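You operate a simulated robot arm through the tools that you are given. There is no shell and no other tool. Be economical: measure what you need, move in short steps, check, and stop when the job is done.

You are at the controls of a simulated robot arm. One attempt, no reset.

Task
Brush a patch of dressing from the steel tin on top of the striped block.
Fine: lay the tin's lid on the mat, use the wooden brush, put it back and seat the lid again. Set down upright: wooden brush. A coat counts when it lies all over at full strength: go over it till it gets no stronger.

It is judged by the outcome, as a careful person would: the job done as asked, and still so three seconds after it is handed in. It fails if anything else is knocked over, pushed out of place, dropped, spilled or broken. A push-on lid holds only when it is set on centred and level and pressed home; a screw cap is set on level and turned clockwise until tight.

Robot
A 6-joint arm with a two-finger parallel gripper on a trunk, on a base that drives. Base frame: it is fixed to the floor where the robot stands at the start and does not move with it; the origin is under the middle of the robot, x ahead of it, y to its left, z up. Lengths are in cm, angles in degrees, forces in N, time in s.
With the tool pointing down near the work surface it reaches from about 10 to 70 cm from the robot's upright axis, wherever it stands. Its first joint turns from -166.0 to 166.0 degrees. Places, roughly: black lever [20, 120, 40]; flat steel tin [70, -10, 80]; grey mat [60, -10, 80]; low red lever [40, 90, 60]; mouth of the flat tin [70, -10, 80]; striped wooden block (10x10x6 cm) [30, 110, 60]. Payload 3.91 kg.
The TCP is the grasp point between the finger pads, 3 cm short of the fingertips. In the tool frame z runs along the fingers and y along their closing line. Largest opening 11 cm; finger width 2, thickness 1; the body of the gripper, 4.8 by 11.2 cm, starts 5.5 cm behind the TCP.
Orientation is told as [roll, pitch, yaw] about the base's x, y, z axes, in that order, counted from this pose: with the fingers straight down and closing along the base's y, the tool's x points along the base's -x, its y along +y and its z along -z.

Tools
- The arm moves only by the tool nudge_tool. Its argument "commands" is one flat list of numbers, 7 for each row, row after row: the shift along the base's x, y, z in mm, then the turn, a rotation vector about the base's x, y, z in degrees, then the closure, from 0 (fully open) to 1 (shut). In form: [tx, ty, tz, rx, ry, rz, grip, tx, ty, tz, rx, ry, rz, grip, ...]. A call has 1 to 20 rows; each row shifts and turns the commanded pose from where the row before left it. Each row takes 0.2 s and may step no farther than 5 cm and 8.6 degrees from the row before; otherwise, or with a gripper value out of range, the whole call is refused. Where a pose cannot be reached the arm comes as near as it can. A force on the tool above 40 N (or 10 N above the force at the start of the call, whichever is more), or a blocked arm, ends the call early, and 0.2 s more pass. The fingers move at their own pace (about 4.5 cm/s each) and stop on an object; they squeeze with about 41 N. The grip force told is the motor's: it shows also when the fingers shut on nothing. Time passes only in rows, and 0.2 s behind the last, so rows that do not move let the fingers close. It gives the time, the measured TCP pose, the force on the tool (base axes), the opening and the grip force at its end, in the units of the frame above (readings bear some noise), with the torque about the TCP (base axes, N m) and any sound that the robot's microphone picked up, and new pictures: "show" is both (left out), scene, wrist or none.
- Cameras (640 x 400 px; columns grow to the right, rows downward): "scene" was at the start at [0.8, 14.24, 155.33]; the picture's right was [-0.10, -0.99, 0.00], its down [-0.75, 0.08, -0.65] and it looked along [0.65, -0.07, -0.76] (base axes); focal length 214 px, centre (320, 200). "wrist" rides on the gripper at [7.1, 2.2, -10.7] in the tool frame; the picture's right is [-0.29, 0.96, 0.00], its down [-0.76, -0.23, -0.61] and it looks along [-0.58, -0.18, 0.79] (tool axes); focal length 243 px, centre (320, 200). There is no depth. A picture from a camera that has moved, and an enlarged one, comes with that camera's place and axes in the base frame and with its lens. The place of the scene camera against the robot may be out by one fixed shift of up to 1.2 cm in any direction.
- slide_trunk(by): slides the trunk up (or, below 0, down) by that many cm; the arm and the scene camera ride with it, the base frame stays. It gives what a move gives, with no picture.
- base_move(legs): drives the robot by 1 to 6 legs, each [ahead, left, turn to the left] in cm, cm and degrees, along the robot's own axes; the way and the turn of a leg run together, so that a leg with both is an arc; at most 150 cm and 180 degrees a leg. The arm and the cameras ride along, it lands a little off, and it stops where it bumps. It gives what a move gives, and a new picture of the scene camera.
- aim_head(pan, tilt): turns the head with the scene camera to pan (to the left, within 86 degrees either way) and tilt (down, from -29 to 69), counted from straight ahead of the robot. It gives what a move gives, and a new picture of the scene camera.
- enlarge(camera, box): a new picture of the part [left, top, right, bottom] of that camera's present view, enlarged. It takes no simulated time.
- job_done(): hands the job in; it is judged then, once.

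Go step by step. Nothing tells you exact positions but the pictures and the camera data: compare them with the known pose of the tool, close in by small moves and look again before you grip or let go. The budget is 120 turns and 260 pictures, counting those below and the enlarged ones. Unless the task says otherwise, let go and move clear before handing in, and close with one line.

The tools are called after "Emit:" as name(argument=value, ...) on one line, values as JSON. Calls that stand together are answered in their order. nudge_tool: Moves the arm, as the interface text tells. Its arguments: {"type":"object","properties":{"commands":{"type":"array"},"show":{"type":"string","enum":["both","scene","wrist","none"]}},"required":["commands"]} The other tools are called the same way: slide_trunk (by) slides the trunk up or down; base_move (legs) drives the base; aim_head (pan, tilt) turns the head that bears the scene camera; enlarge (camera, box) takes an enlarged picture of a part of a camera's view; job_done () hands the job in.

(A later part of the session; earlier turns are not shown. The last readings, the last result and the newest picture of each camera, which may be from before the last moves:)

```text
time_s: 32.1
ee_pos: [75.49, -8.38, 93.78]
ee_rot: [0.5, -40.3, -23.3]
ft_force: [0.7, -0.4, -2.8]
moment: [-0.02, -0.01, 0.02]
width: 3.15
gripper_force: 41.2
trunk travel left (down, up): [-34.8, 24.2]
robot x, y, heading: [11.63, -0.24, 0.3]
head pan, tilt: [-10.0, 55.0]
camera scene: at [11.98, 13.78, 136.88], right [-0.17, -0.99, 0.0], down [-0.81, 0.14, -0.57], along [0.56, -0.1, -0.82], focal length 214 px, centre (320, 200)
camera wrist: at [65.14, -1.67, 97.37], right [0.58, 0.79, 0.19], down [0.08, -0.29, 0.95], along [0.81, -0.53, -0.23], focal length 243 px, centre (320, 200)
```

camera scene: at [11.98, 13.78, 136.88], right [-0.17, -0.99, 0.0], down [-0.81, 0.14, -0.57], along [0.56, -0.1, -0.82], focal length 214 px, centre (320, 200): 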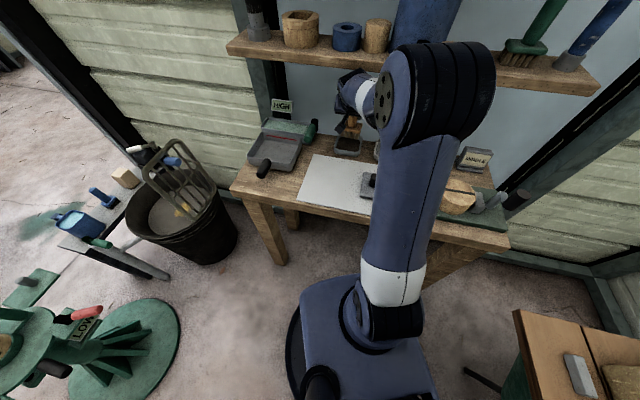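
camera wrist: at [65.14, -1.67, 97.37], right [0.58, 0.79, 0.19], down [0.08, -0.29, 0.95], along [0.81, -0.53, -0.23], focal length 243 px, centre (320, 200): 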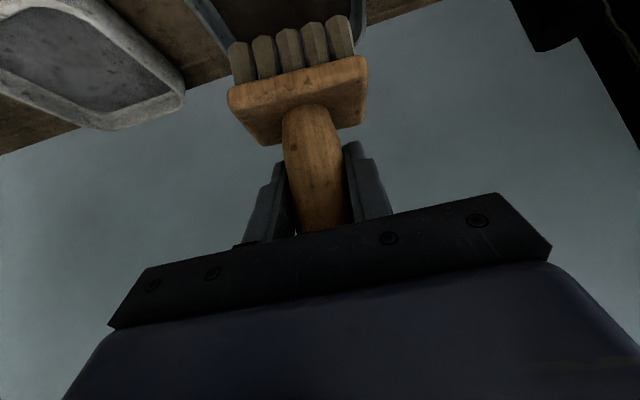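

Emit:
enlarge(camera="wrist", box=[150, 0, 430, 150])

Emit:
enlarge(camera="scene", box=[300, 90, 420, 180])

```text
2.29 times, centred on (290, 75) of wrist
camera zoom: at [65.14, -1.67, 97.37], right [0.58, 0.79, 0.19], down [0.08, -0.29, 0.95], along [0.81, -0.53, -0.23], focal length 555 px, centre (389, 486)
```

zoom: 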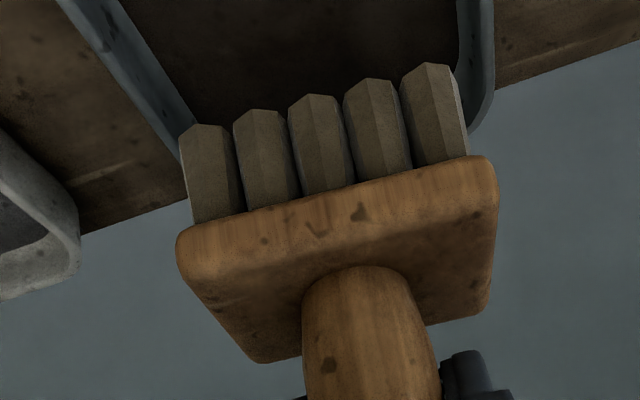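

```text
4.44 times, centred on (360, 135) of scene
camera zoom: at [11.98, 13.78, 136.88], right [-0.17, -0.99, 0.0], down [-0.81, 0.14, -0.57], along [0.56, -0.1, -0.82], focal length 953 px, centre (142, 489)
```

zoom: 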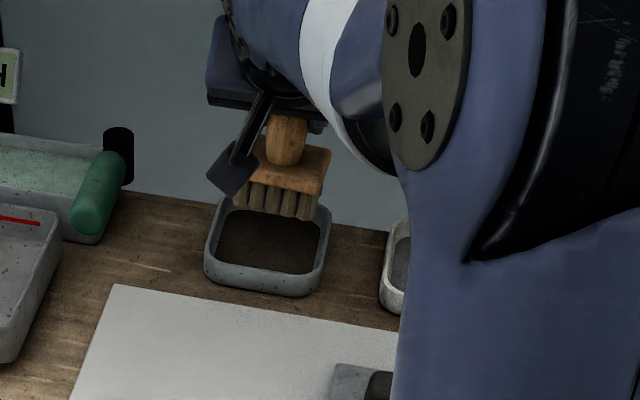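

The brush is centred over the tin mouth, with about 0.6 cm to spare on each side. I lower it into the dressing.

Emit:
nudge_tool(commands=[0, 0, -20, 0, 0, 0, 1, 0, 0, -10, 0, 0, 0, 1, 0, 0, -5, 0, 0, 0, 1, 0, 0, -3, 0, 0, 0, 1, 0, 0, -3, 0, 0, 0, 1, 0, 0, 0, 0, 0, 0, 1])

```text
time_s: 33.5
ee_pos: [75.14, -8.16, 89.62]
ee_rot: [0.6, -40.3, -23.4]
ft_force: [0.3, 0.0, -2.4]
moment: [0.03, 0.03, -0.03]
width: 3.11
gripper_force: 41.0
trunk travel left (down, up): [-34.8, 24.2]
robot x, y, heading: [12.1, 0.03, 0.1]
head pan, tilt: [-10.0, 55.0]
camera scene: at [11.95, 13.8, 136.88], right [-0.17, -0.99, 0.0], down [-0.81, 0.14, -0.57], along [0.56, -0.1, -0.82], focal length 214 px, centre (320, 200)
camera wrist: at [64.78, -1.46, 93.21], right [0.58, 0.79, 0.19], down [0.08, -0.29, 0.95], along [0.81, -0.53, -0.23], focal length 243 px, centre (320, 200)
```

scene: 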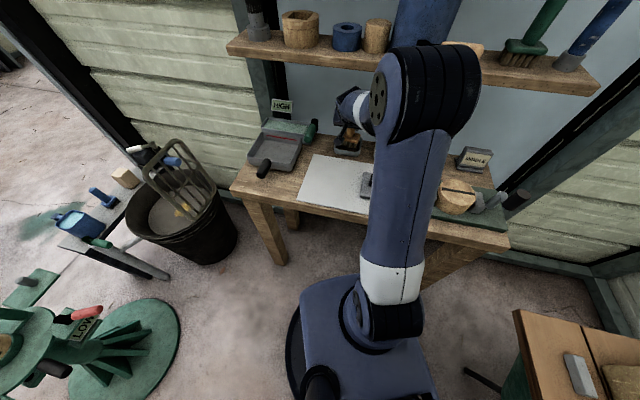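
wrist: 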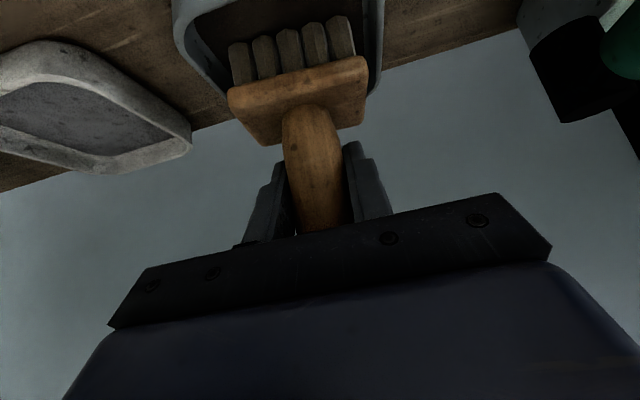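

Emit:
nudge_tool(commands=[0, 0, -3, 0, 0, 0, 1, 0, 0, -3, 0, 0, 0, 1, 0, 0, -3, 0, 0, 0, 1, 0, 0, 0, 0, 0, 0, 1])

Emit:
enlarge(camera="scene", box=[300, 90, 420, 180])

```text
time_s: 34.5
ee_pos: [75.29, -8.11, 89.28]
ee_rot: [0.6, -40.6, -23.4]
ft_force: [-1.6, -3.5, 15.9]
moment: [-0.54, 0.71, 0.11]
width: 3.12
gripper_force: 41.2
trunk travel left (down, up): [-34.8, 24.2]
robot x, y, heading: [11.92, -0.25, 0.3]
head pan, tilt: [-10.0, 55.0]
camera scene: at [11.81, 13.79, 136.91], right [-0.17, -0.99, 0.0], down [-0.81, 0.14, -0.57], along [0.57, -0.1, -0.82], focal length 214 px, centre (320, 200)
camera wrist: at [64.8, -1.37, 92.65], right [0.58, 0.79, 0.2], down [0.07, -0.29, 0.95], along [0.81, -0.53, -0.23], focal length 243 px, centre (320, 200)
```

scene: 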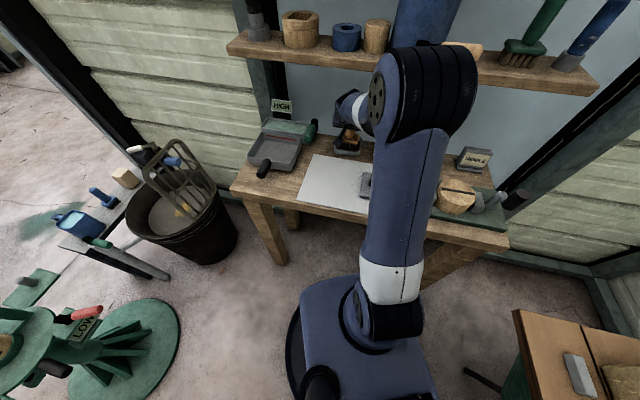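
wrist: 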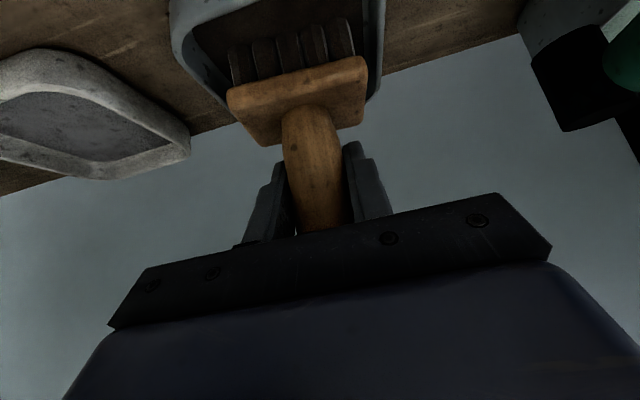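

```text
4.44 times, centred on (360, 135) of scene
camera zoom: at [11.81, 13.79, 136.91], right [-0.17, -0.99, 0.0], down [-0.81, 0.14, -0.57], along [0.57, -0.1, -0.82], focal length 953 px, centre (142, 489)
```

zoom: 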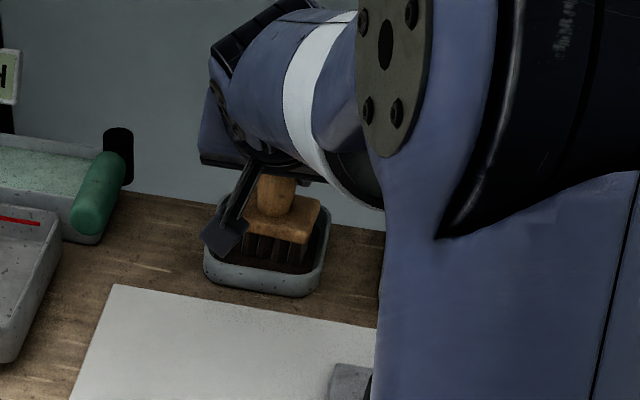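

The bristles have turned dark, so the brush is loaded. I lift out, pause briefly to let it drain, then withdraw from under the shelf.

Emit:
nudge_tool(commands=[0, 0, 10, 0, 0, 0, 1, 0, 0, 20, 0, 0, 0, 1, 0, 0, 20, 0, 0, 0, 1, 0, 0, 0, 0, 0, 0, 1, 0, 0, 0, 0, 0, 0, 1, 0, 0, 0, 0, 0, 0, 1, 0, 0, 0, 0, 0, 0, 1, 0, 0, 0, 0, 0, 0, 1], show="wrist")

Emit:
nudge_tool(commands=[-37, 15, 0, 0, 0, 0, 1, -37, 15, 0, 0, 0, 0, 1, -37, 15, 0, 0, 0, 0, 1, -37, 15, 0, 0, 0, 0, 1, -37, 15, 0, 0, 0, 0, 1, -25, 5, 20, 0, 0, 0, 1, 0, 0, 20, 0, 0, 0, 1, 0, 0, 0, 0, 0, 0, 1])

```text
time_s: 36.4
ee_pos: [75.2, -8.07, 93.79]
ee_rot: [0.6, -40.3, -23.4]
ft_force: [-0.6, 0.5, -2.6]
moment: [0.0, 0.0, -0.02]
width: 3.09
gripper_force: 40.7
trunk travel left (down, up): [-34.8, 24.2]
robot x, y, heading: [11.47, -0.11, 0.1]
head pan, tilt: [-10.0, 55.0]
camera wrist: at [64.7, -1.42, 97.33], right [0.58, 0.79, 0.19], down [0.08, -0.29, 0.95], along [0.81, -0.54, -0.23], focal length 243 px, centre (320, 200)
```

wrist: 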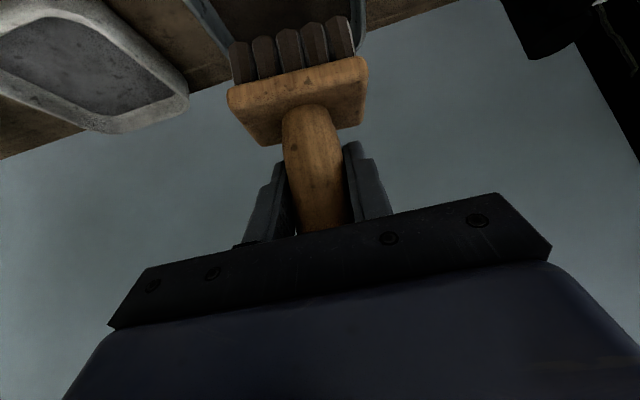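

```text
time_s: 38.1
ee_pos: [54.34, 0.1, 97.99]
ee_rot: [0.6, -40.3, -23.4]
ft_force: [-0.2, 0.3, -2.6]
moment: [0.01, -0.02, 0.02]
width: 3.13
gripper_force: 41.2
trunk travel left (down, up): [-34.8, 24.2]
robot x, y, heading: [11.87, 0.01, 0.3]
head pan, tilt: [-10.0, 55.0]
camera scene: at [11.93, 13.8, 136.88], right [-0.17, -0.99, 0.0], down [-0.81, 0.14, -0.57], along [0.56, -0.1, -0.82], focal length 214 px, centre (320, 200)
camera wrist: at [43.97, 6.89, 101.39], right [0.58, 0.79, 0.19], down [0.08, -0.29, 0.95], along [0.81, -0.54, -0.23], focal length 243 px, centre (320, 200)
```

scene: 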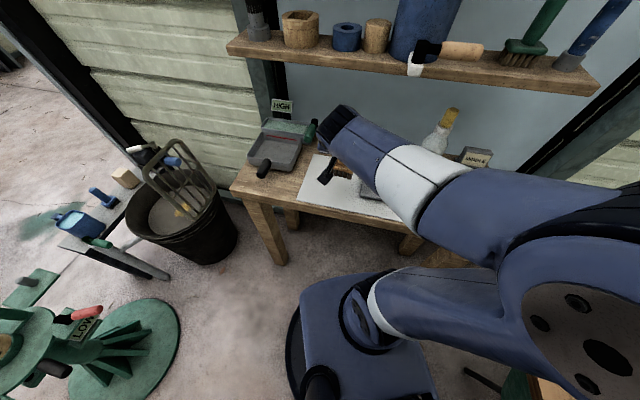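
wrist: 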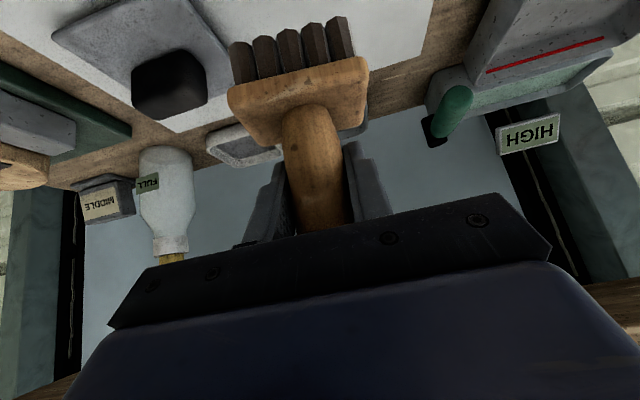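

Now I drive: back off from the bench, slide left, then turn left to face the stand.

Emit:
base_move(legs=[[-18, 0, 0], [0, 50, 0], [0, 0, 90]])

Emit:
aim_head(pan=-15, tilt=50)

```text
time_s: 46.0
ee_pos: [-6.28, 92.28, 97.85]
ee_rot: [0.6, -40.3, 66.9]
ft_force: [-0.1, 0.1, -2.2]
moment: [0.0, -0.02, 0.01]
width: 3.13
gripper_force: 40.9
trunk travel left (down, up): [-34.8, 24.2]
robot x, y, heading: [-5.95, 49.72, 90.5]
head pan, tilt: [-10.0, 55.0]
camera scene: at [-20.83, 50.49, 136.88], right [0.99, -0.17, 0.0], down [-0.14, -0.81, -0.57], along [0.1, 0.57, -0.82], focal length 214 px, centre (320, 200)
```

scene: 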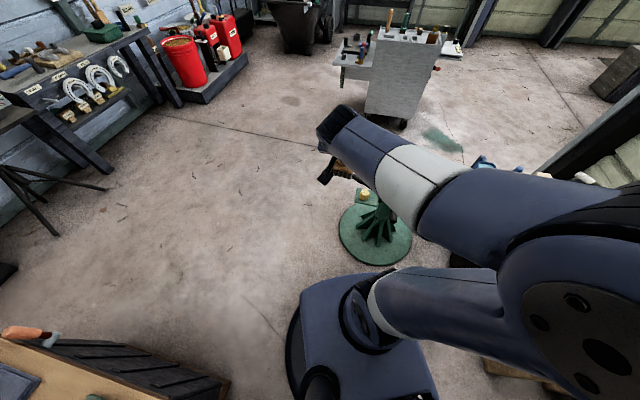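

```text
time_s: 46.6
ee_pos: [-6.24, 92.23, 97.81]
ee_rot: [0.4, -40.4, 66.9]
ft_force: [0.4, 0.5, -2.3]
moment: [0.01, 0.0, 0.0]
width: 3.12
gripper_force: 40.2
trunk travel left (down, up): [-34.8, 24.2]
robot x, y, heading: [-6.2, 49.59, 90.6]
head pan, tilt: [-15.0, 50.0]
camera scene: at [-20.1, 50.83, 137.53], right [0.97, -0.25, 0.0], down [-0.19, -0.74, -0.64], along [0.16, 0.62, -0.77], focal length 214 px, centre (320, 200)
```

scene: 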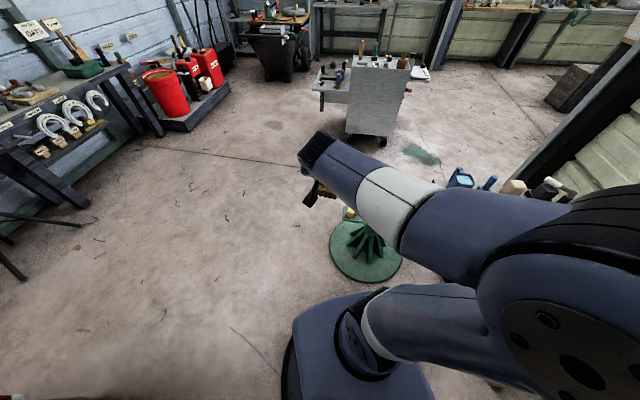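

I slide right so the stand is ahead.

Emit:
base_move(legs=[[0, -26, 0]])

Emit:
nudge_tool(commands=[0, 0, 0, 0, 0, 0, 1], show="wrist")

Emit:
enlarge(camera="scene", box=[200, 130, 440, 280])

```text
time_s: 48.5
ee_pos: [19.81, 92.42, 97.78]
ee_rot: [0.5, -40.3, 66.6]
ft_force: [0.3, -0.4, -2.3]
moment: [0.02, -0.02, 0.04]
width: 3.11
gripper_force: 40.7
trunk travel left (down, up): [-34.8, 24.2]
robot x, y, heading: [20.1, 49.32, 90.1]
head pan, tilt: [-15.0, 50.0]
camera scene: at [5.59, 51.02, 137.53], right [0.97, -0.26, 0.0], down [-0.2, -0.74, -0.64], along [0.17, 0.62, -0.77], focal length 214 px, centre (320, 200)
```

scene: 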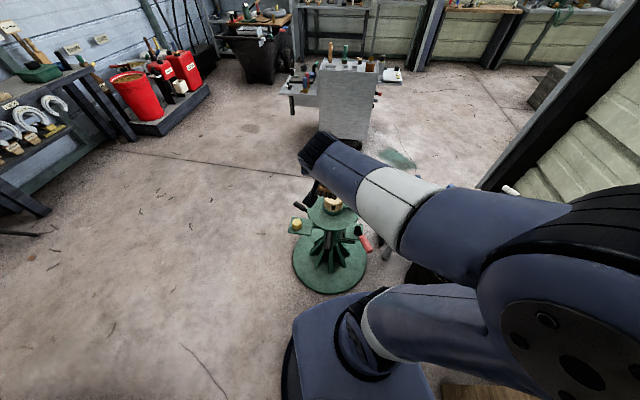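

```text
time_s: 48.9
ee_pos: [19.78, 92.46, 97.85]
ee_rot: [0.5, -40.3, 66.5]
ft_force: [-0.5, -0.7, -2.5]
moment: [0.03, 0.02, 0.0]
width: 3.09
gripper_force: 41.2
trunk travel left (down, up): [-34.8, 24.2]
robot x, y, heading: [20.09, 50.01, 89.6]
head pan, tilt: [-15.0, 50.0]
camera wrist: at [13.07, 81.82, 101.36], right [-0.79, 0.58, 0.19], down [0.29, 0.08, 0.95], along [0.54, 0.81, -0.23], focal length 243 px, centre (320, 200)
```

wrist: 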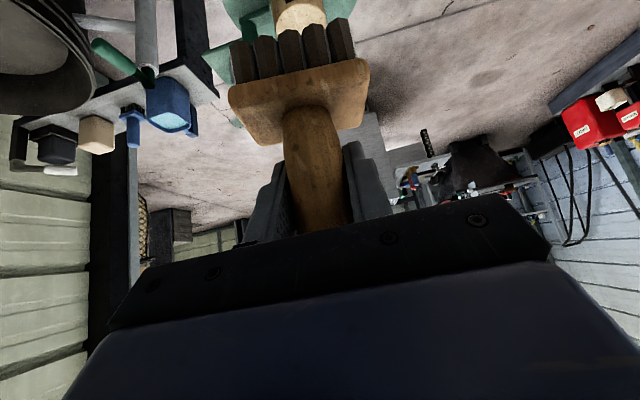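

```text
2.67 times, centred on (320, 205) of scene
camera zoom: at [5.61, 51.02, 137.53], right [0.97, -0.26, 0.0], down [-0.2, -0.74, -0.64], along [0.17, 0.62, -0.77], focal length 572 px, centre (320, 187)
```

zoom: 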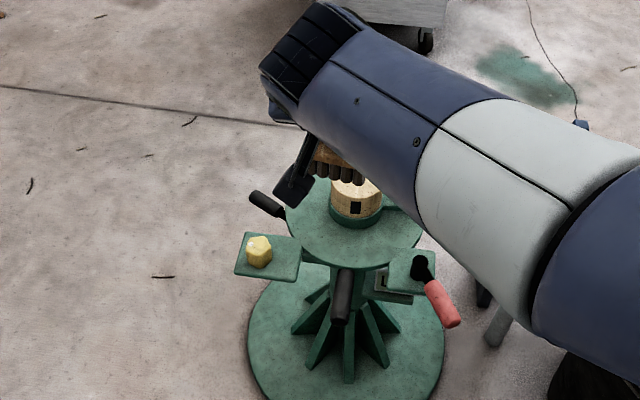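

The stand is ahead with the block at about (28, 110), but its height is still uncertain. I move the hand to the right and lower so the wrist camera gets parallax on the block.

Emit:
nudge_tool(commands=[40, 0, -25, 0, 0, 0, 1, 40, 0, -25, 0, 0, 0, 1, 40, 0, -25, 0, 0, 0, 1, 40, 0, -25, 0, 0, 0, 1, 0, 0, 0, 0, 0, 0, 1])

```text
time_s: 50.1
ee_pos: [35.83, 92.57, 87.42]
ee_rot: [0.5, -40.3, 66.4]
ft_force: [-0.4, 0.0, -2.1]
moment: [0.01, -0.01, -0.02]
width: 3.09
gripper_force: 40.7
trunk travel left (down, up): [-34.8, 24.2]
robot x, y, heading: [19.71, 49.67, 90.1]
head pan, tilt: [-15.0, 50.0]
camera scene: at [5.63, 51.03, 137.54], right [0.97, -0.26, 0.0], down [-0.2, -0.74, -0.64], along [0.17, 0.62, -0.77], focal length 214 px, centre (320, 200)
camera wrist: at [29.17, 81.94, 91.04], right [-0.79, 0.58, 0.19], down [0.29, 0.08, 0.95], along [0.54, 0.81, -0.23], focal length 243 px, centre (320, 200)
```

scene: 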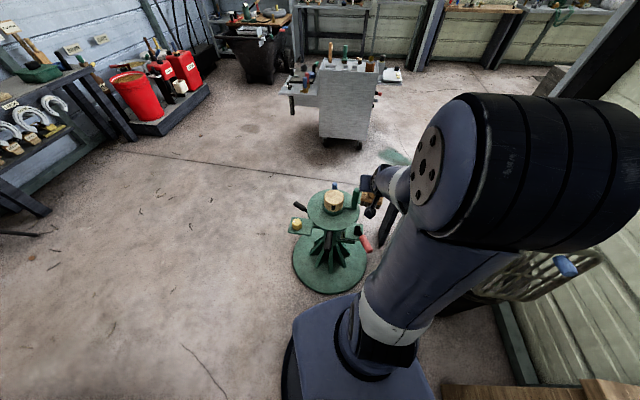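
wrist: 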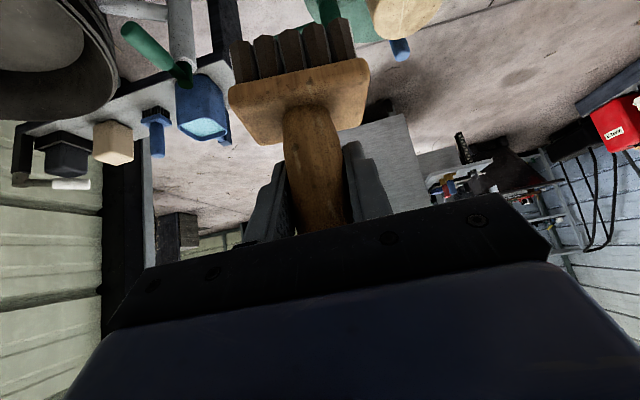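

Emit:
enlarge(camera="scene", box=[280, 170, 400, 245])

Emit:
enlarge(camera="wrist", box=[300, 0, 500, 125])

```text
5.33 times, centred on (340, 208) of scene
camera zoom: at [5.63, 51.03, 137.54], right [0.97, -0.26, 0.0], down [-0.2, -0.74, -0.64], along [0.17, 0.62, -0.77], focal length 1144 px, centre (213, 160)
```

zoom: 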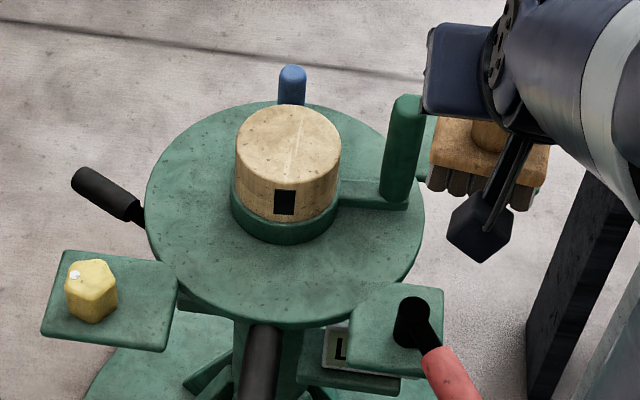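

```text
3.20 times, centred on (400, 62) of wrist
camera zoom: at [29.17, 81.94, 91.04], right [-0.79, 0.58, 0.19], down [0.29, 0.08, 0.95], along [0.54, 0.81, -0.23], focal length 776 px, centre (64, 640)
```

zoom: 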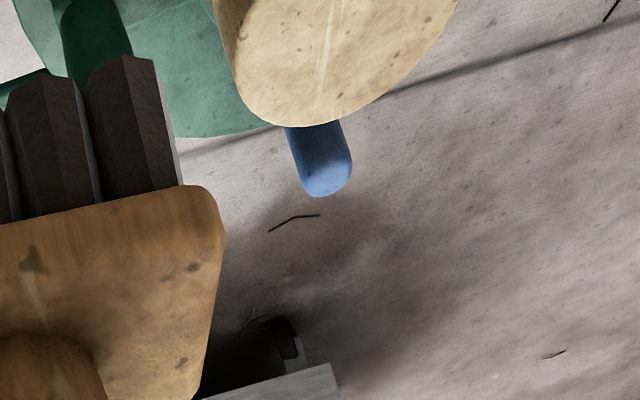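

The block top comes out at about z 63, centred near (29.4, 111). I move the brush above it, keeping high over the levers.

Emit:
nudge_tool(commands=[-13, 37, 0, 0, 0, 0, 1, -13, 37, 0, 0, 0, 0, 1, -13, 37, 0, 0, 0, 0, 1, -13, 37, 0, 0, 0, 0, 1, -12, 36, 0, 0, 0, 0, 1, 0, 0, -30, 0, 0, 0, 1, 0, 0, -20, 0, 0, 0, 1, 0, 0, 0, 0, 0, 0, 1])

Emit:
enlarge(camera="scene", box=[280, 150, 400, 225])

Emit:
enlarge(camera="wrist", box=[180, 0, 420, 150])

```text
time_s: 51.9
ee_pos: [29.58, 110.87, 82.87]
ee_rot: [0.5, -40.3, 66.6]
ft_force: [-0.8, -0.2, -3.0]
moment: [0.0, -0.03, 0.04]
width: 3.11
gripper_force: 40.6
trunk travel left (down, up): [-34.8, 24.2]
robot x, y, heading: [19.8, 50.19, 90.0]
head pan, tilt: [-15.0, 50.0]
camera scene: at [5.61, 51.04, 137.53], right [0.97, -0.26, 0.0], down [-0.2, -0.74, -0.64], along [0.17, 0.62, -0.77], focal length 214 px, centre (320, 200)
camera wrist: at [22.82, 100.26, 86.43], right [-0.79, 0.58, 0.19], down [0.29, 0.08, 0.95], along [0.54, 0.81, -0.23], focal length 243 px, centre (320, 200)
```

scene: 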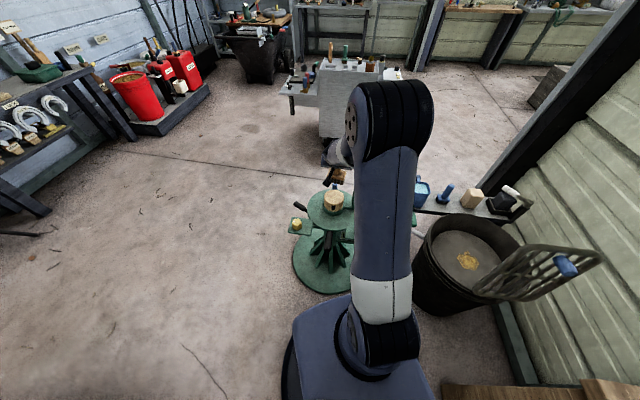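
wrist: 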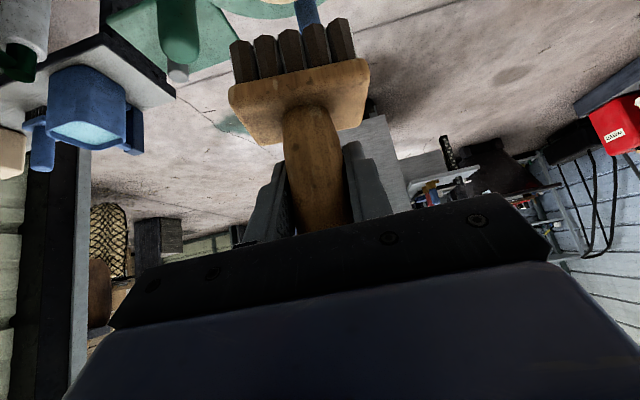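

```text
5.33 times, centred on (340, 188) of scene
camera zoom: at [5.61, 51.04, 137.53], right [0.97, -0.26, 0.0], down [-0.2, -0.74, -0.64], along [0.17, 0.62, -0.77], focal length 1144 px, centre (213, 267)
```

zoom: 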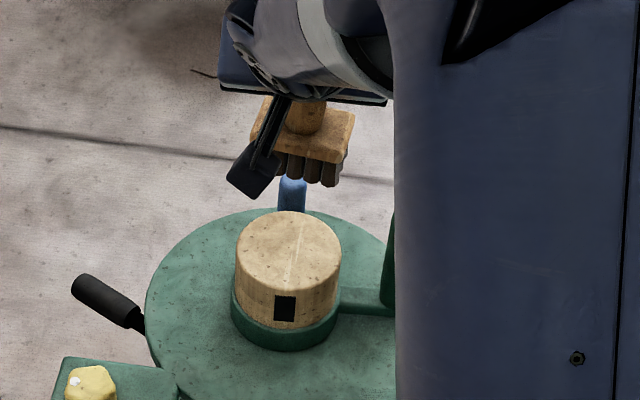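

```text
2.67 times, centred on (300, 75) of wrist
camera zoom: at [22.82, 100.26, 86.43], right [-0.79, 0.58, 0.19], down [0.29, 0.08, 0.95], along [0.54, 0.81, -0.23], focal length 647 px, centre (373, 533)
```

zoom: 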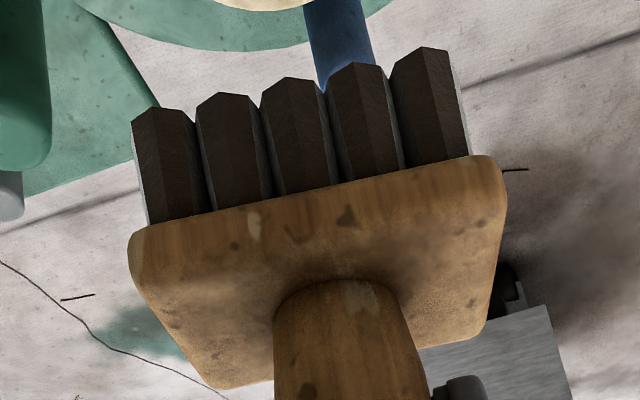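

Everything agrees on the block top at about (30.1, 111.8, 62.5). I lower the brush towards it.

Emit:
nudge_tool(commands=[5, 9, -30, 0, 0, 0, 1, 0, 0, -30, 0, 0, 0, 1, 0, 0, -20, 0, 0, 0, 1, 0, 0, 0, 0, 0, 0, 1])

Emit:
enlarge(camera="scene", box=[280, 150, 400, 225])

```text
time_s: 52.9
ee_pos: [30.25, 111.6, 74.68]
ee_rot: [0.6, -40.2, 66.6]
ft_force: [-0.4, -0.2, -2.7]
moment: [-0.01, -0.02, 0.01]
width: 3.12
gripper_force: 40.9
trunk travel left (down, up): [-34.8, 24.2]
robot x, y, heading: [19.87, 50.14, 90.3]
head pan, tilt: [-15.0, 50.0]
camera scene: at [5.61, 51.04, 137.53], right [0.97, -0.26, 0.0], down [-0.2, -0.74, -0.64], along [0.17, 0.62, -0.77], focal length 214 px, centre (320, 200)
camera wrist: at [23.52, 100.96, 78.26], right [-0.79, 0.58, 0.19], down [0.29, 0.08, 0.95], along [0.54, 0.81, -0.23], focal length 243 px, centre (320, 200)
```

scene: 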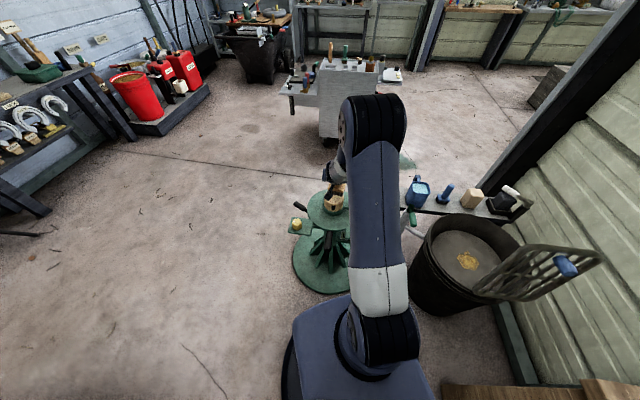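
wrist: 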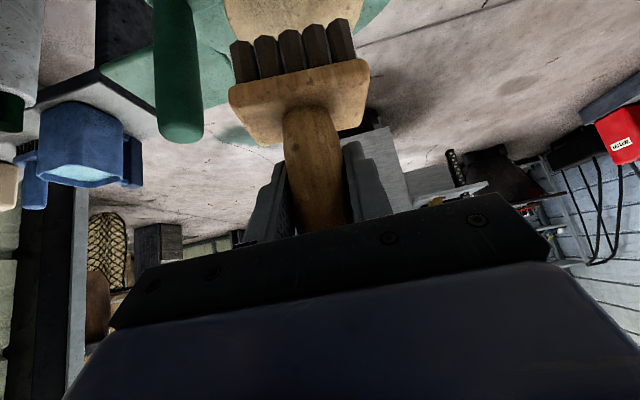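

```text
5.33 times, centred on (340, 188) of scene
camera zoom: at [5.61, 51.04, 137.53], right [0.97, -0.26, 0.0], down [-0.2, -0.74, -0.64], along [0.17, 0.62, -0.77], focal length 1144 px, centre (213, 267)
```

zoom: 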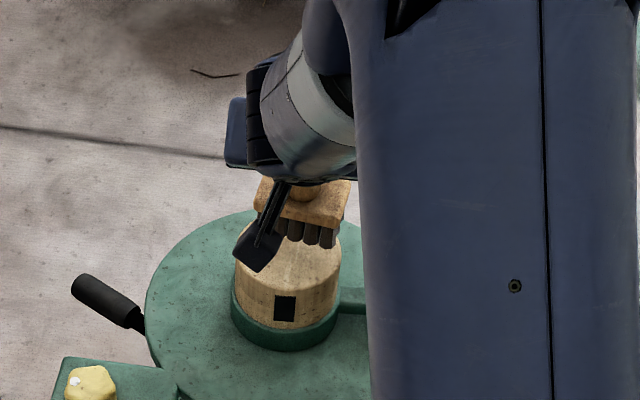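

The brush is centred over the block sideways. I lower it in small steps to contact.

Emit:
nudge_tool(commands=[0, 0, -15, 0, 0, 0, 1, 0, 0, -8, 0, 0, 0, 1, 0, 0, -4, 0, 0, 0, 1, 0, 0, -3, 0, 0, 0, 1, 0, 0, 0, 0, 0, 0, 1])

Emit:
enlarge(camera="scene", box=[280, 150, 400, 225])

```text
time_s: 54.1
ee_pos: [29.91, 111.78, 71.74]
ee_rot: [0.6, -40.3, 66.6]
ft_force: [-0.4, 0.1, -1.2]
moment: [0.0, 0.0, 0.05]
width: 3.1
gripper_force: 40.9
trunk travel left (down, up): [-34.8, 24.2]
robot x, y, heading: [19.57, 49.53, 90.2]
head pan, tilt: [-15.0, 50.0]
camera scene: at [5.61, 51.03, 137.53], right [0.97, -0.26, 0.0], down [-0.2, -0.74, -0.64], along [0.17, 0.62, -0.77], focal length 214 px, centre (320, 200)
camera wrist: at [23.21, 101.09, 75.29], right [-0.79, 0.58, 0.19], down [0.29, 0.08, 0.95], along [0.54, 0.81, -0.23], focal length 243 px, centre (320, 200)
```

scene: 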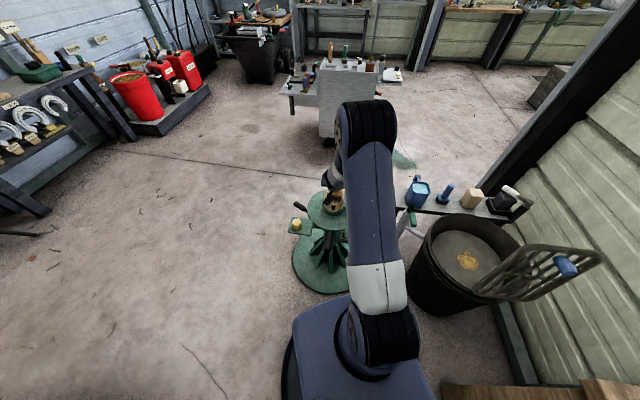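
wrist: 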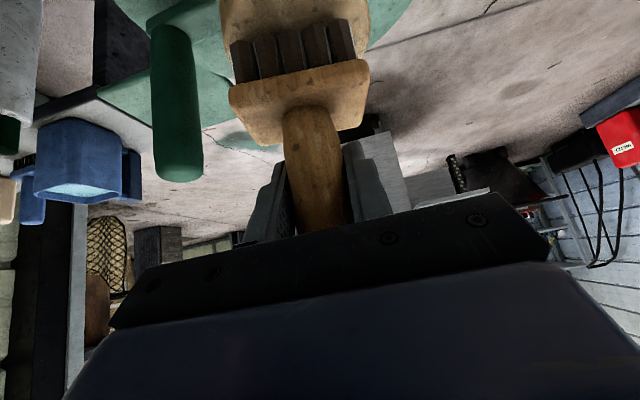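

```text
5.33 times, centred on (340, 188) of scene
camera zoom: at [5.61, 51.03, 137.53], right [0.97, -0.26, 0.0], down [-0.2, -0.74, -0.64], along [0.17, 0.62, -0.77], focal length 1144 px, centre (213, 267)
```

zoom: 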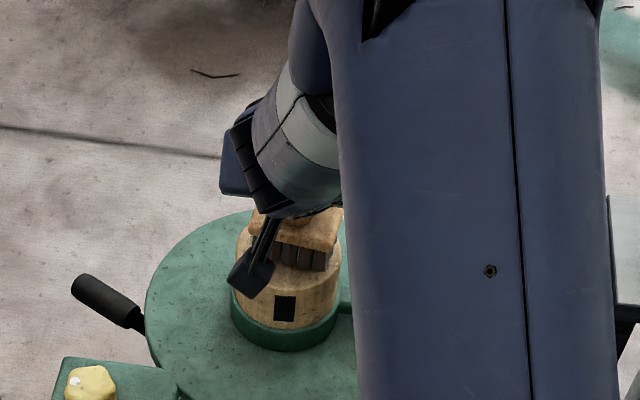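

Emit:
nudge_tool(commands=[0, 0, -3, 0, 0, 0, 1, 0, 0, -3, 0, 0, 0, 1, 0, 0, 0, 0, 0, 0, 1], show="none")

Emit:
enlarge(camera="wrist", box=[180, 0, 420, 150])

```text
time_s: 54.9
ee_pos: [29.89, 111.62, 71.27]
ee_rot: [0.6, -40.3, 66.5]
ft_force: [0.4, 0.4, -1.7]
moment: [-0.01, -0.02, -0.01]
width: 3.09
gripper_force: 41.3
trunk travel left (down, up): [-34.8, 24.2]
robot x, y, heading: [19.33, 49.79, 90.2]
head pan, tilt: [-15.0, 50.0]
```

```text
2.67 times, centred on (300, 75) of wrist
camera zoom: at [23.19, 101.09, 74.72], right [-0.79, 0.58, 0.19], down [0.29, 0.08, 0.95], along [0.54, 0.81, -0.23], focal length 647 px, centre (373, 533)
```

zoom: 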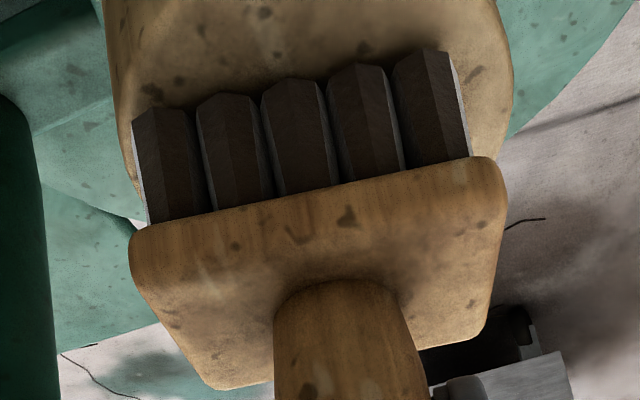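

Emit:
nudge_tool(commands=[0, 0, -3, 0, 0, 0, 1, 0, 0, -2, 0, 0, 0, 1, 0, 0, -2, 0, 0, 0, 1, 0, 0, 0, 0, 0, 0, 1], show="none")

Emit:
enlarge(camera="wrist", box=[180, 0, 420, 150])

```text
time_s: 55.9
ee_pos: [29.85, 111.82, 70.81]
ee_rot: [0.5, -40.6, 66.6]
ft_force: [-0.8, -2.7, 13.3]
moment: [-0.46, -0.37, -0.05]
width: 3.1
gripper_force: 41.0
trunk travel left (down, up): [-34.8, 24.2]
robot x, y, heading: [19.71, 49.99, 90.0]
head pan, tilt: [-15.0, 50.0]
```

```text
2.67 times, centred on (300, 75) of wrist
camera zoom: at [23.18, 101.14, 74.18], right [-0.79, 0.58, 0.2], down [0.29, 0.08, 0.95], along [0.54, 0.81, -0.23], focal length 647 px, centre (373, 533)
```

zoom: 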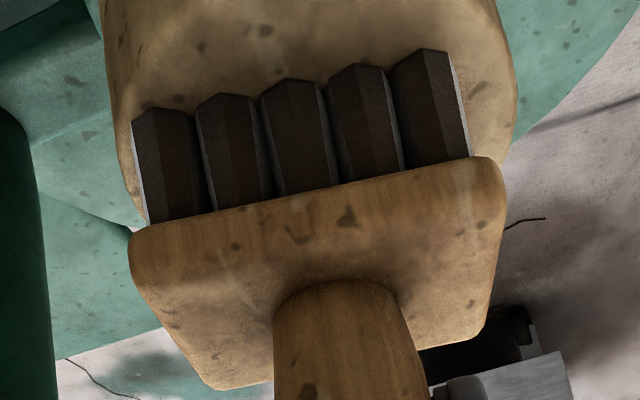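

Contact at 13 N. I ease it slightly and make short strokes over the top.

Emit:
nudge_tool(commands=[0, 0, 1, 0, 0, 0, 1, 4, 9.2, 0, 0, 0, 0, 1, 4, 9.2, 0, 0, 0, 0, 1, -4, -9.2, 0, 0, 0, 0, 1, -4, -9.2, 0, 0, 0, 0, 1, -4, -9.2, 0, 0, 0, 0, 1, -4, -9.2, 0, 0, 0, 0, 1, 4, 9.2, 0, 0, 0, 0, 1, 4, 9.2, 0, 0, 0, 0, 1])

Emit:
enlarge(camera="wrist", box=[180, 0, 420, 150])

Emit:
enlarge(camera="scene", box=[280, 150, 400, 225])

```text
time_s: 57.9
ee_pos: [29.75, 111.67, 70.68]
ee_rot: [0.7, -40.3, 66.6]
ft_force: [-1.9, -6.8, 17.4]
moment: [-0.55, -0.18, -0.12]
width: 3.11
gripper_force: 41.0
trunk travel left (down, up): [-34.8, 24.2]
robot x, y, heading: [20.18, 49.64, 90.1]
head pan, tilt: [-15.0, 50.0]
camera scene: at [5.56, 50.81, 137.54], right [0.97, -0.26, 0.0], down [-0.2, -0.74, -0.64], along [0.17, 0.62, -0.77], focal length 214 px, centre (320, 200)
camera wrist: at [23.06, 101.05, 74.18], right [-0.79, 0.58, 0.2], down [0.29, 0.08, 0.95], along [0.54, 0.81, -0.23], focal length 243 px, centre (320, 200)
```

scene: 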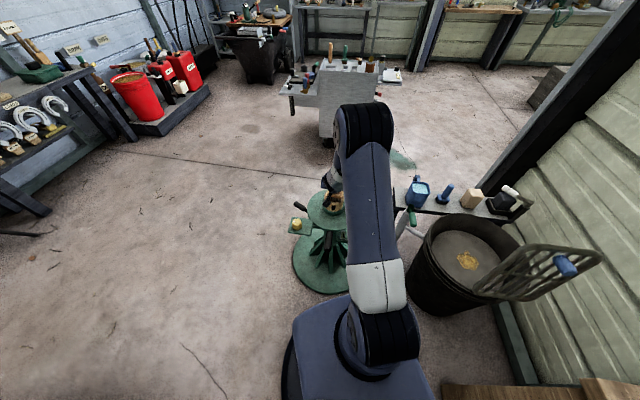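
wrist: 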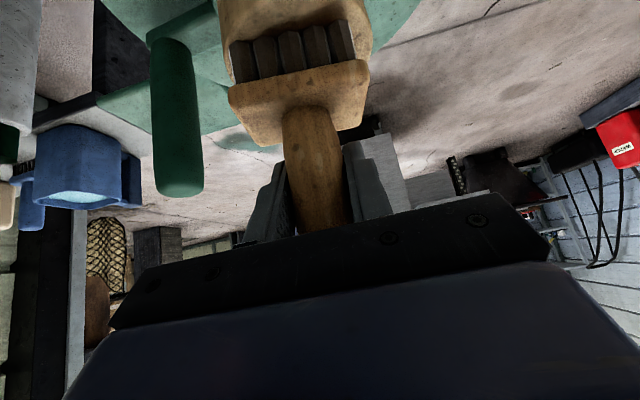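

```text
2.67 times, centred on (300, 75) of wrist
camera zoom: at [23.06, 101.05, 74.18], right [-0.79, 0.58, 0.2], down [0.29, 0.08, 0.95], along [0.54, 0.81, -0.23], focal length 647 px, centre (373, 533)
```

zoom: 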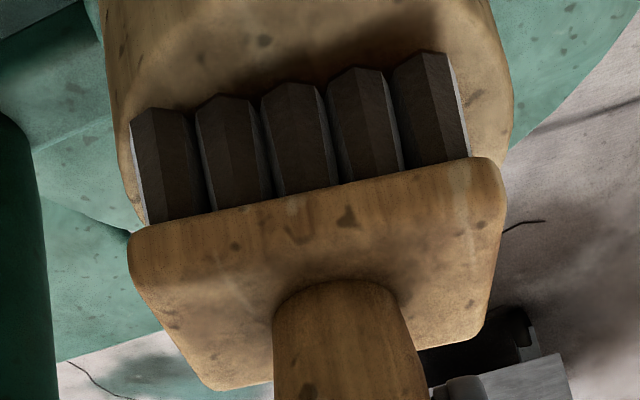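

```text
5.33 times, centred on (340, 188) of scene
camera zoom: at [5.56, 50.81, 137.54], right [0.97, -0.26, 0.0], down [-0.2, -0.74, -0.64], along [0.17, 0.62, -0.77], focal length 1144 px, centre (213, 267)
```

zoom: 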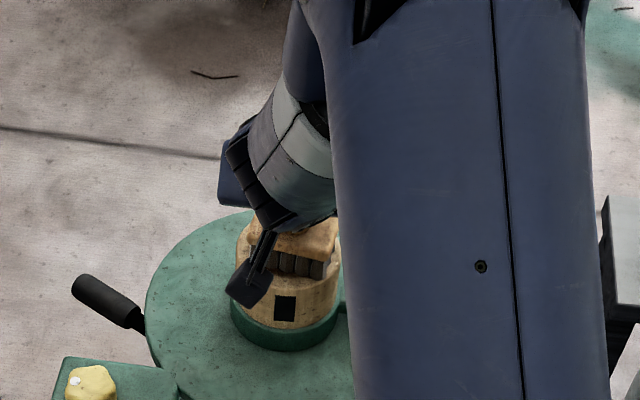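

Dark dressing begins to show beside the bristles, and the table stays put. I brush on, shifting sideways too.

Emit:
nudge_tool(commands=[-9, 4, 0, 0, 0, 0, 1, 4, 9.2, 0, 0, 0, 0, 1, 4, 9.2, 0, 0, 0, 0, 1, -4, -9.2, 0, 0, 0, 0, 1, -4, -9.2, 0, 0, 0, 0, 1, -4, -9.2, 0, 0, 0, 0, 1, -4, -9.2, 0, 0, 0, 0, 1, 9, -4, 0, 0, 0, 0, 1, 9, -4, 0, 0, 0, 0, 1, 4, 9.2, 0, 0, 0, 0, 1, 4, 9.2, 0, 0, 0, 0, 1, 4, 9.2, 0, 0, 0, 0, 1, 4, 9.2, 0, 0, 0, 0, 1, -4, -9.2, 0, 0, 0, 0, 1, -4, -9.2, 0, 0, 0, 0, 1, -9, 4, 0, 0, 0, 0, 1], show="none")

Emit:
nudge_tool(commands=[0, 0, 30, 0, 0, 0, 1, 0, 0, 30, 0, 0, 0, 1, -15, -35, 20, 0, 0, 0, 1, -15, -35, 10, 0, 0, 0, 1, 0, 0, 0, 0, 0, 0, 1])

Emit:
enlarge(camera="scene", box=[280, 150, 400, 225])

```text
time_s: 61.3
ee_pos: [29.9, 111.78, 70.62]
ee_rot: [0.4, -40.4, 66.5]
ft_force: [2.0, -0.9, 6.1]
moment: [-0.09, -0.51, -0.06]
width: 3.08
gripper_force: 41.0
trunk travel left (down, up): [-34.8, 24.2]
robot x, y, heading: [20.24, 49.94, 90.2]
head pan, tilt: [-15.0, 50.0]
```

```text
time_s: 62.5
ee_pos: [27.39, 104.54, 79.62]
ee_rot: [0.6, -40.3, 66.5]
ft_force: [0.0, -0.7, -3.1]
moment: [0.0, -0.02, 0.01]
width: 3.1
gripper_force: 41.0
trunk travel left (down, up): [-34.8, 24.2]
robot x, y, heading: [20.0, 50.21, 90.0]
head pan, tilt: [-15.0, 50.0]
camera scene: at [5.61, 51.0, 137.53], right [0.97, -0.26, 0.0], down [-0.2, -0.74, -0.64], along [0.17, 0.62, -0.77], focal length 214 px, centre (320, 200)
camera wrist: at [20.61, 93.99, 83.21], right [-0.79, 0.58, 0.19], down [0.29, 0.08, 0.95], along [0.54, 0.81, -0.23], focal length 243 px, centre (320, 200)
```

scene: 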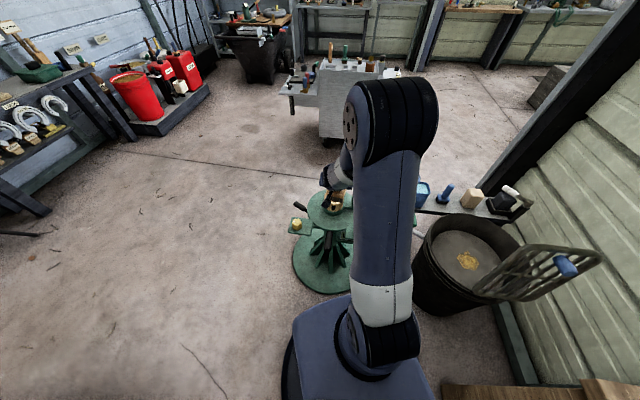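
wrist: 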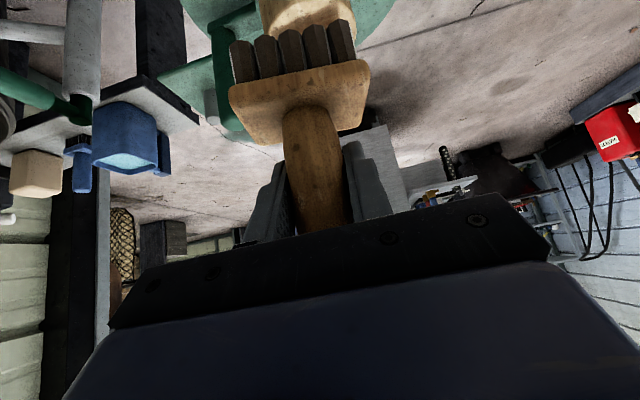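

```text
5.33 times, centred on (340, 188) of scene
camera zoom: at [5.61, 51.0, 137.53], right [0.97, -0.26, 0.0], down [-0.2, -0.74, -0.64], along [0.17, 0.62, -0.77], focal length 1144 px, centre (213, 267)
```

zoom: 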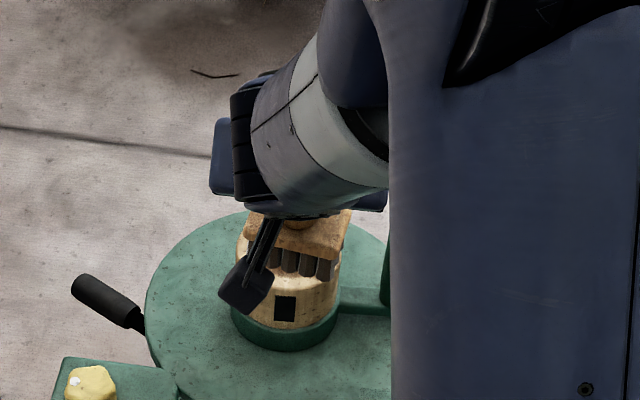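

I move aside to see the block top.

Emit:
nudge_tool(commands=[30, -20, 20, 0, 0, 0, 1, 40, -20, 20, 0, 0, 0, 1, 40, -10, 10, 0, 0, 0, 1, 0, 0, 0, 0, 0, 0, 1], show="wrist")

Emit:
enlarge(camera="scene", box=[290, 170, 386, 230])

```text
time_s: 63.5
ee_pos: [38.19, 99.73, 84.92]
ee_rot: [0.5, -40.3, 66.6]
ft_force: [0.0, 0.1, -1.6]
moment: [-0.01, 0.01, 0.02]
width: 3.11
gripper_force: 40.5
trunk travel left (down, up): [-34.8, 24.2]
robot x, y, heading: [20.14, 50.08, 90.0]
head pan, tilt: [-15.0, 50.0]
camera wrist: at [31.45, 89.09, 88.39], right [-0.79, 0.58, 0.2], down [0.29, 0.08, 0.95], along [0.54, 0.81, -0.23], focal length 243 px, centre (320, 200)
```

wrist: 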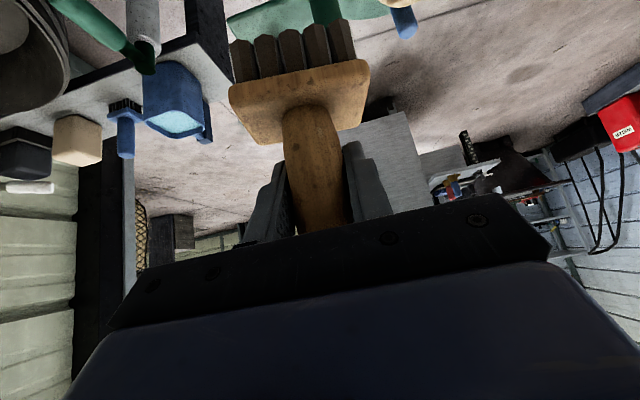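

```text
6.67 times, centred on (338, 200) of scene
camera zoom: at [5.63, 51.01, 137.54], right [0.97, -0.26, 0.0], down [-0.2, -0.74, -0.64], along [0.17, 0.62, -0.77], focal length 1430 px, centre (200, 200)
```

zoom: 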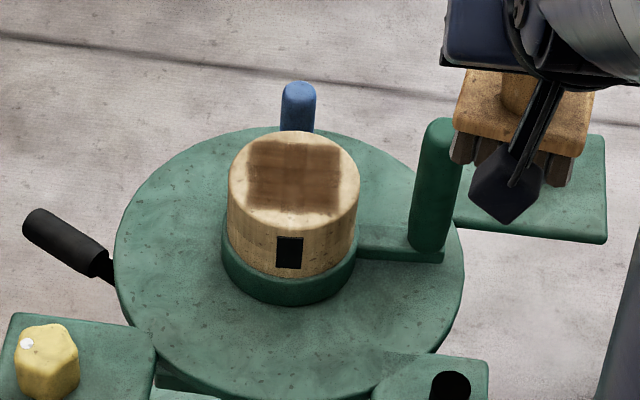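

Emit:
enlarge(camera="scene", box=[318, 184, 350, 204])

Emit:
enlarge(camera="wrist", box=[210, 0, 450, 150])

```text
16.00 times, centred on (334, 194) of scene
camera zoom: at [5.63, 51.01, 137.54], right [0.97, -0.26, 0.0], down [-0.2, -0.74, -0.64], along [0.17, 0.62, -0.77], focal length 3432 px, centre (96, 296)
```

zoom: 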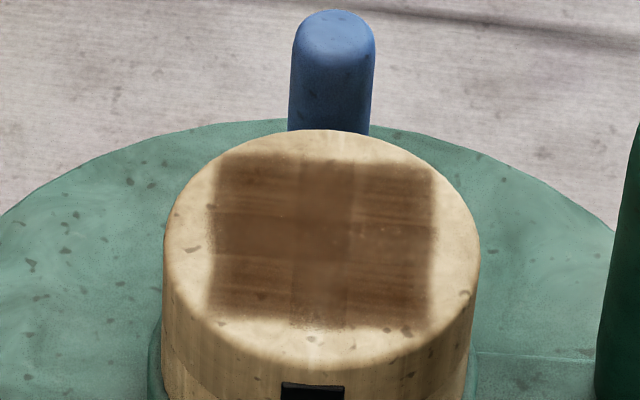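

```text
2.67 times, centred on (330, 75) of wrist
camera zoom: at [31.45, 89.09, 88.39], right [-0.79, 0.58, 0.2], down [0.29, 0.08, 0.95], along [0.54, 0.81, -0.23], focal length 647 px, centre (293, 533)
```

zoom: 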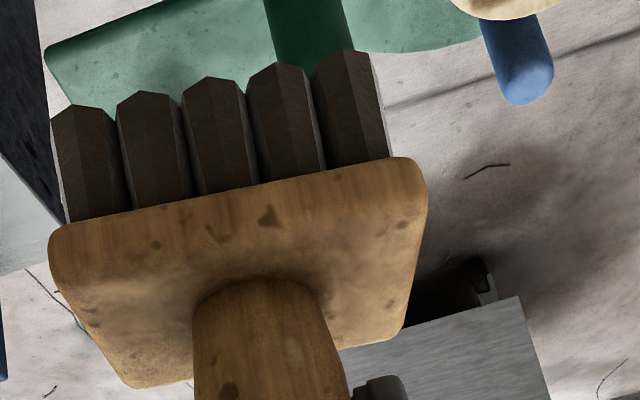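

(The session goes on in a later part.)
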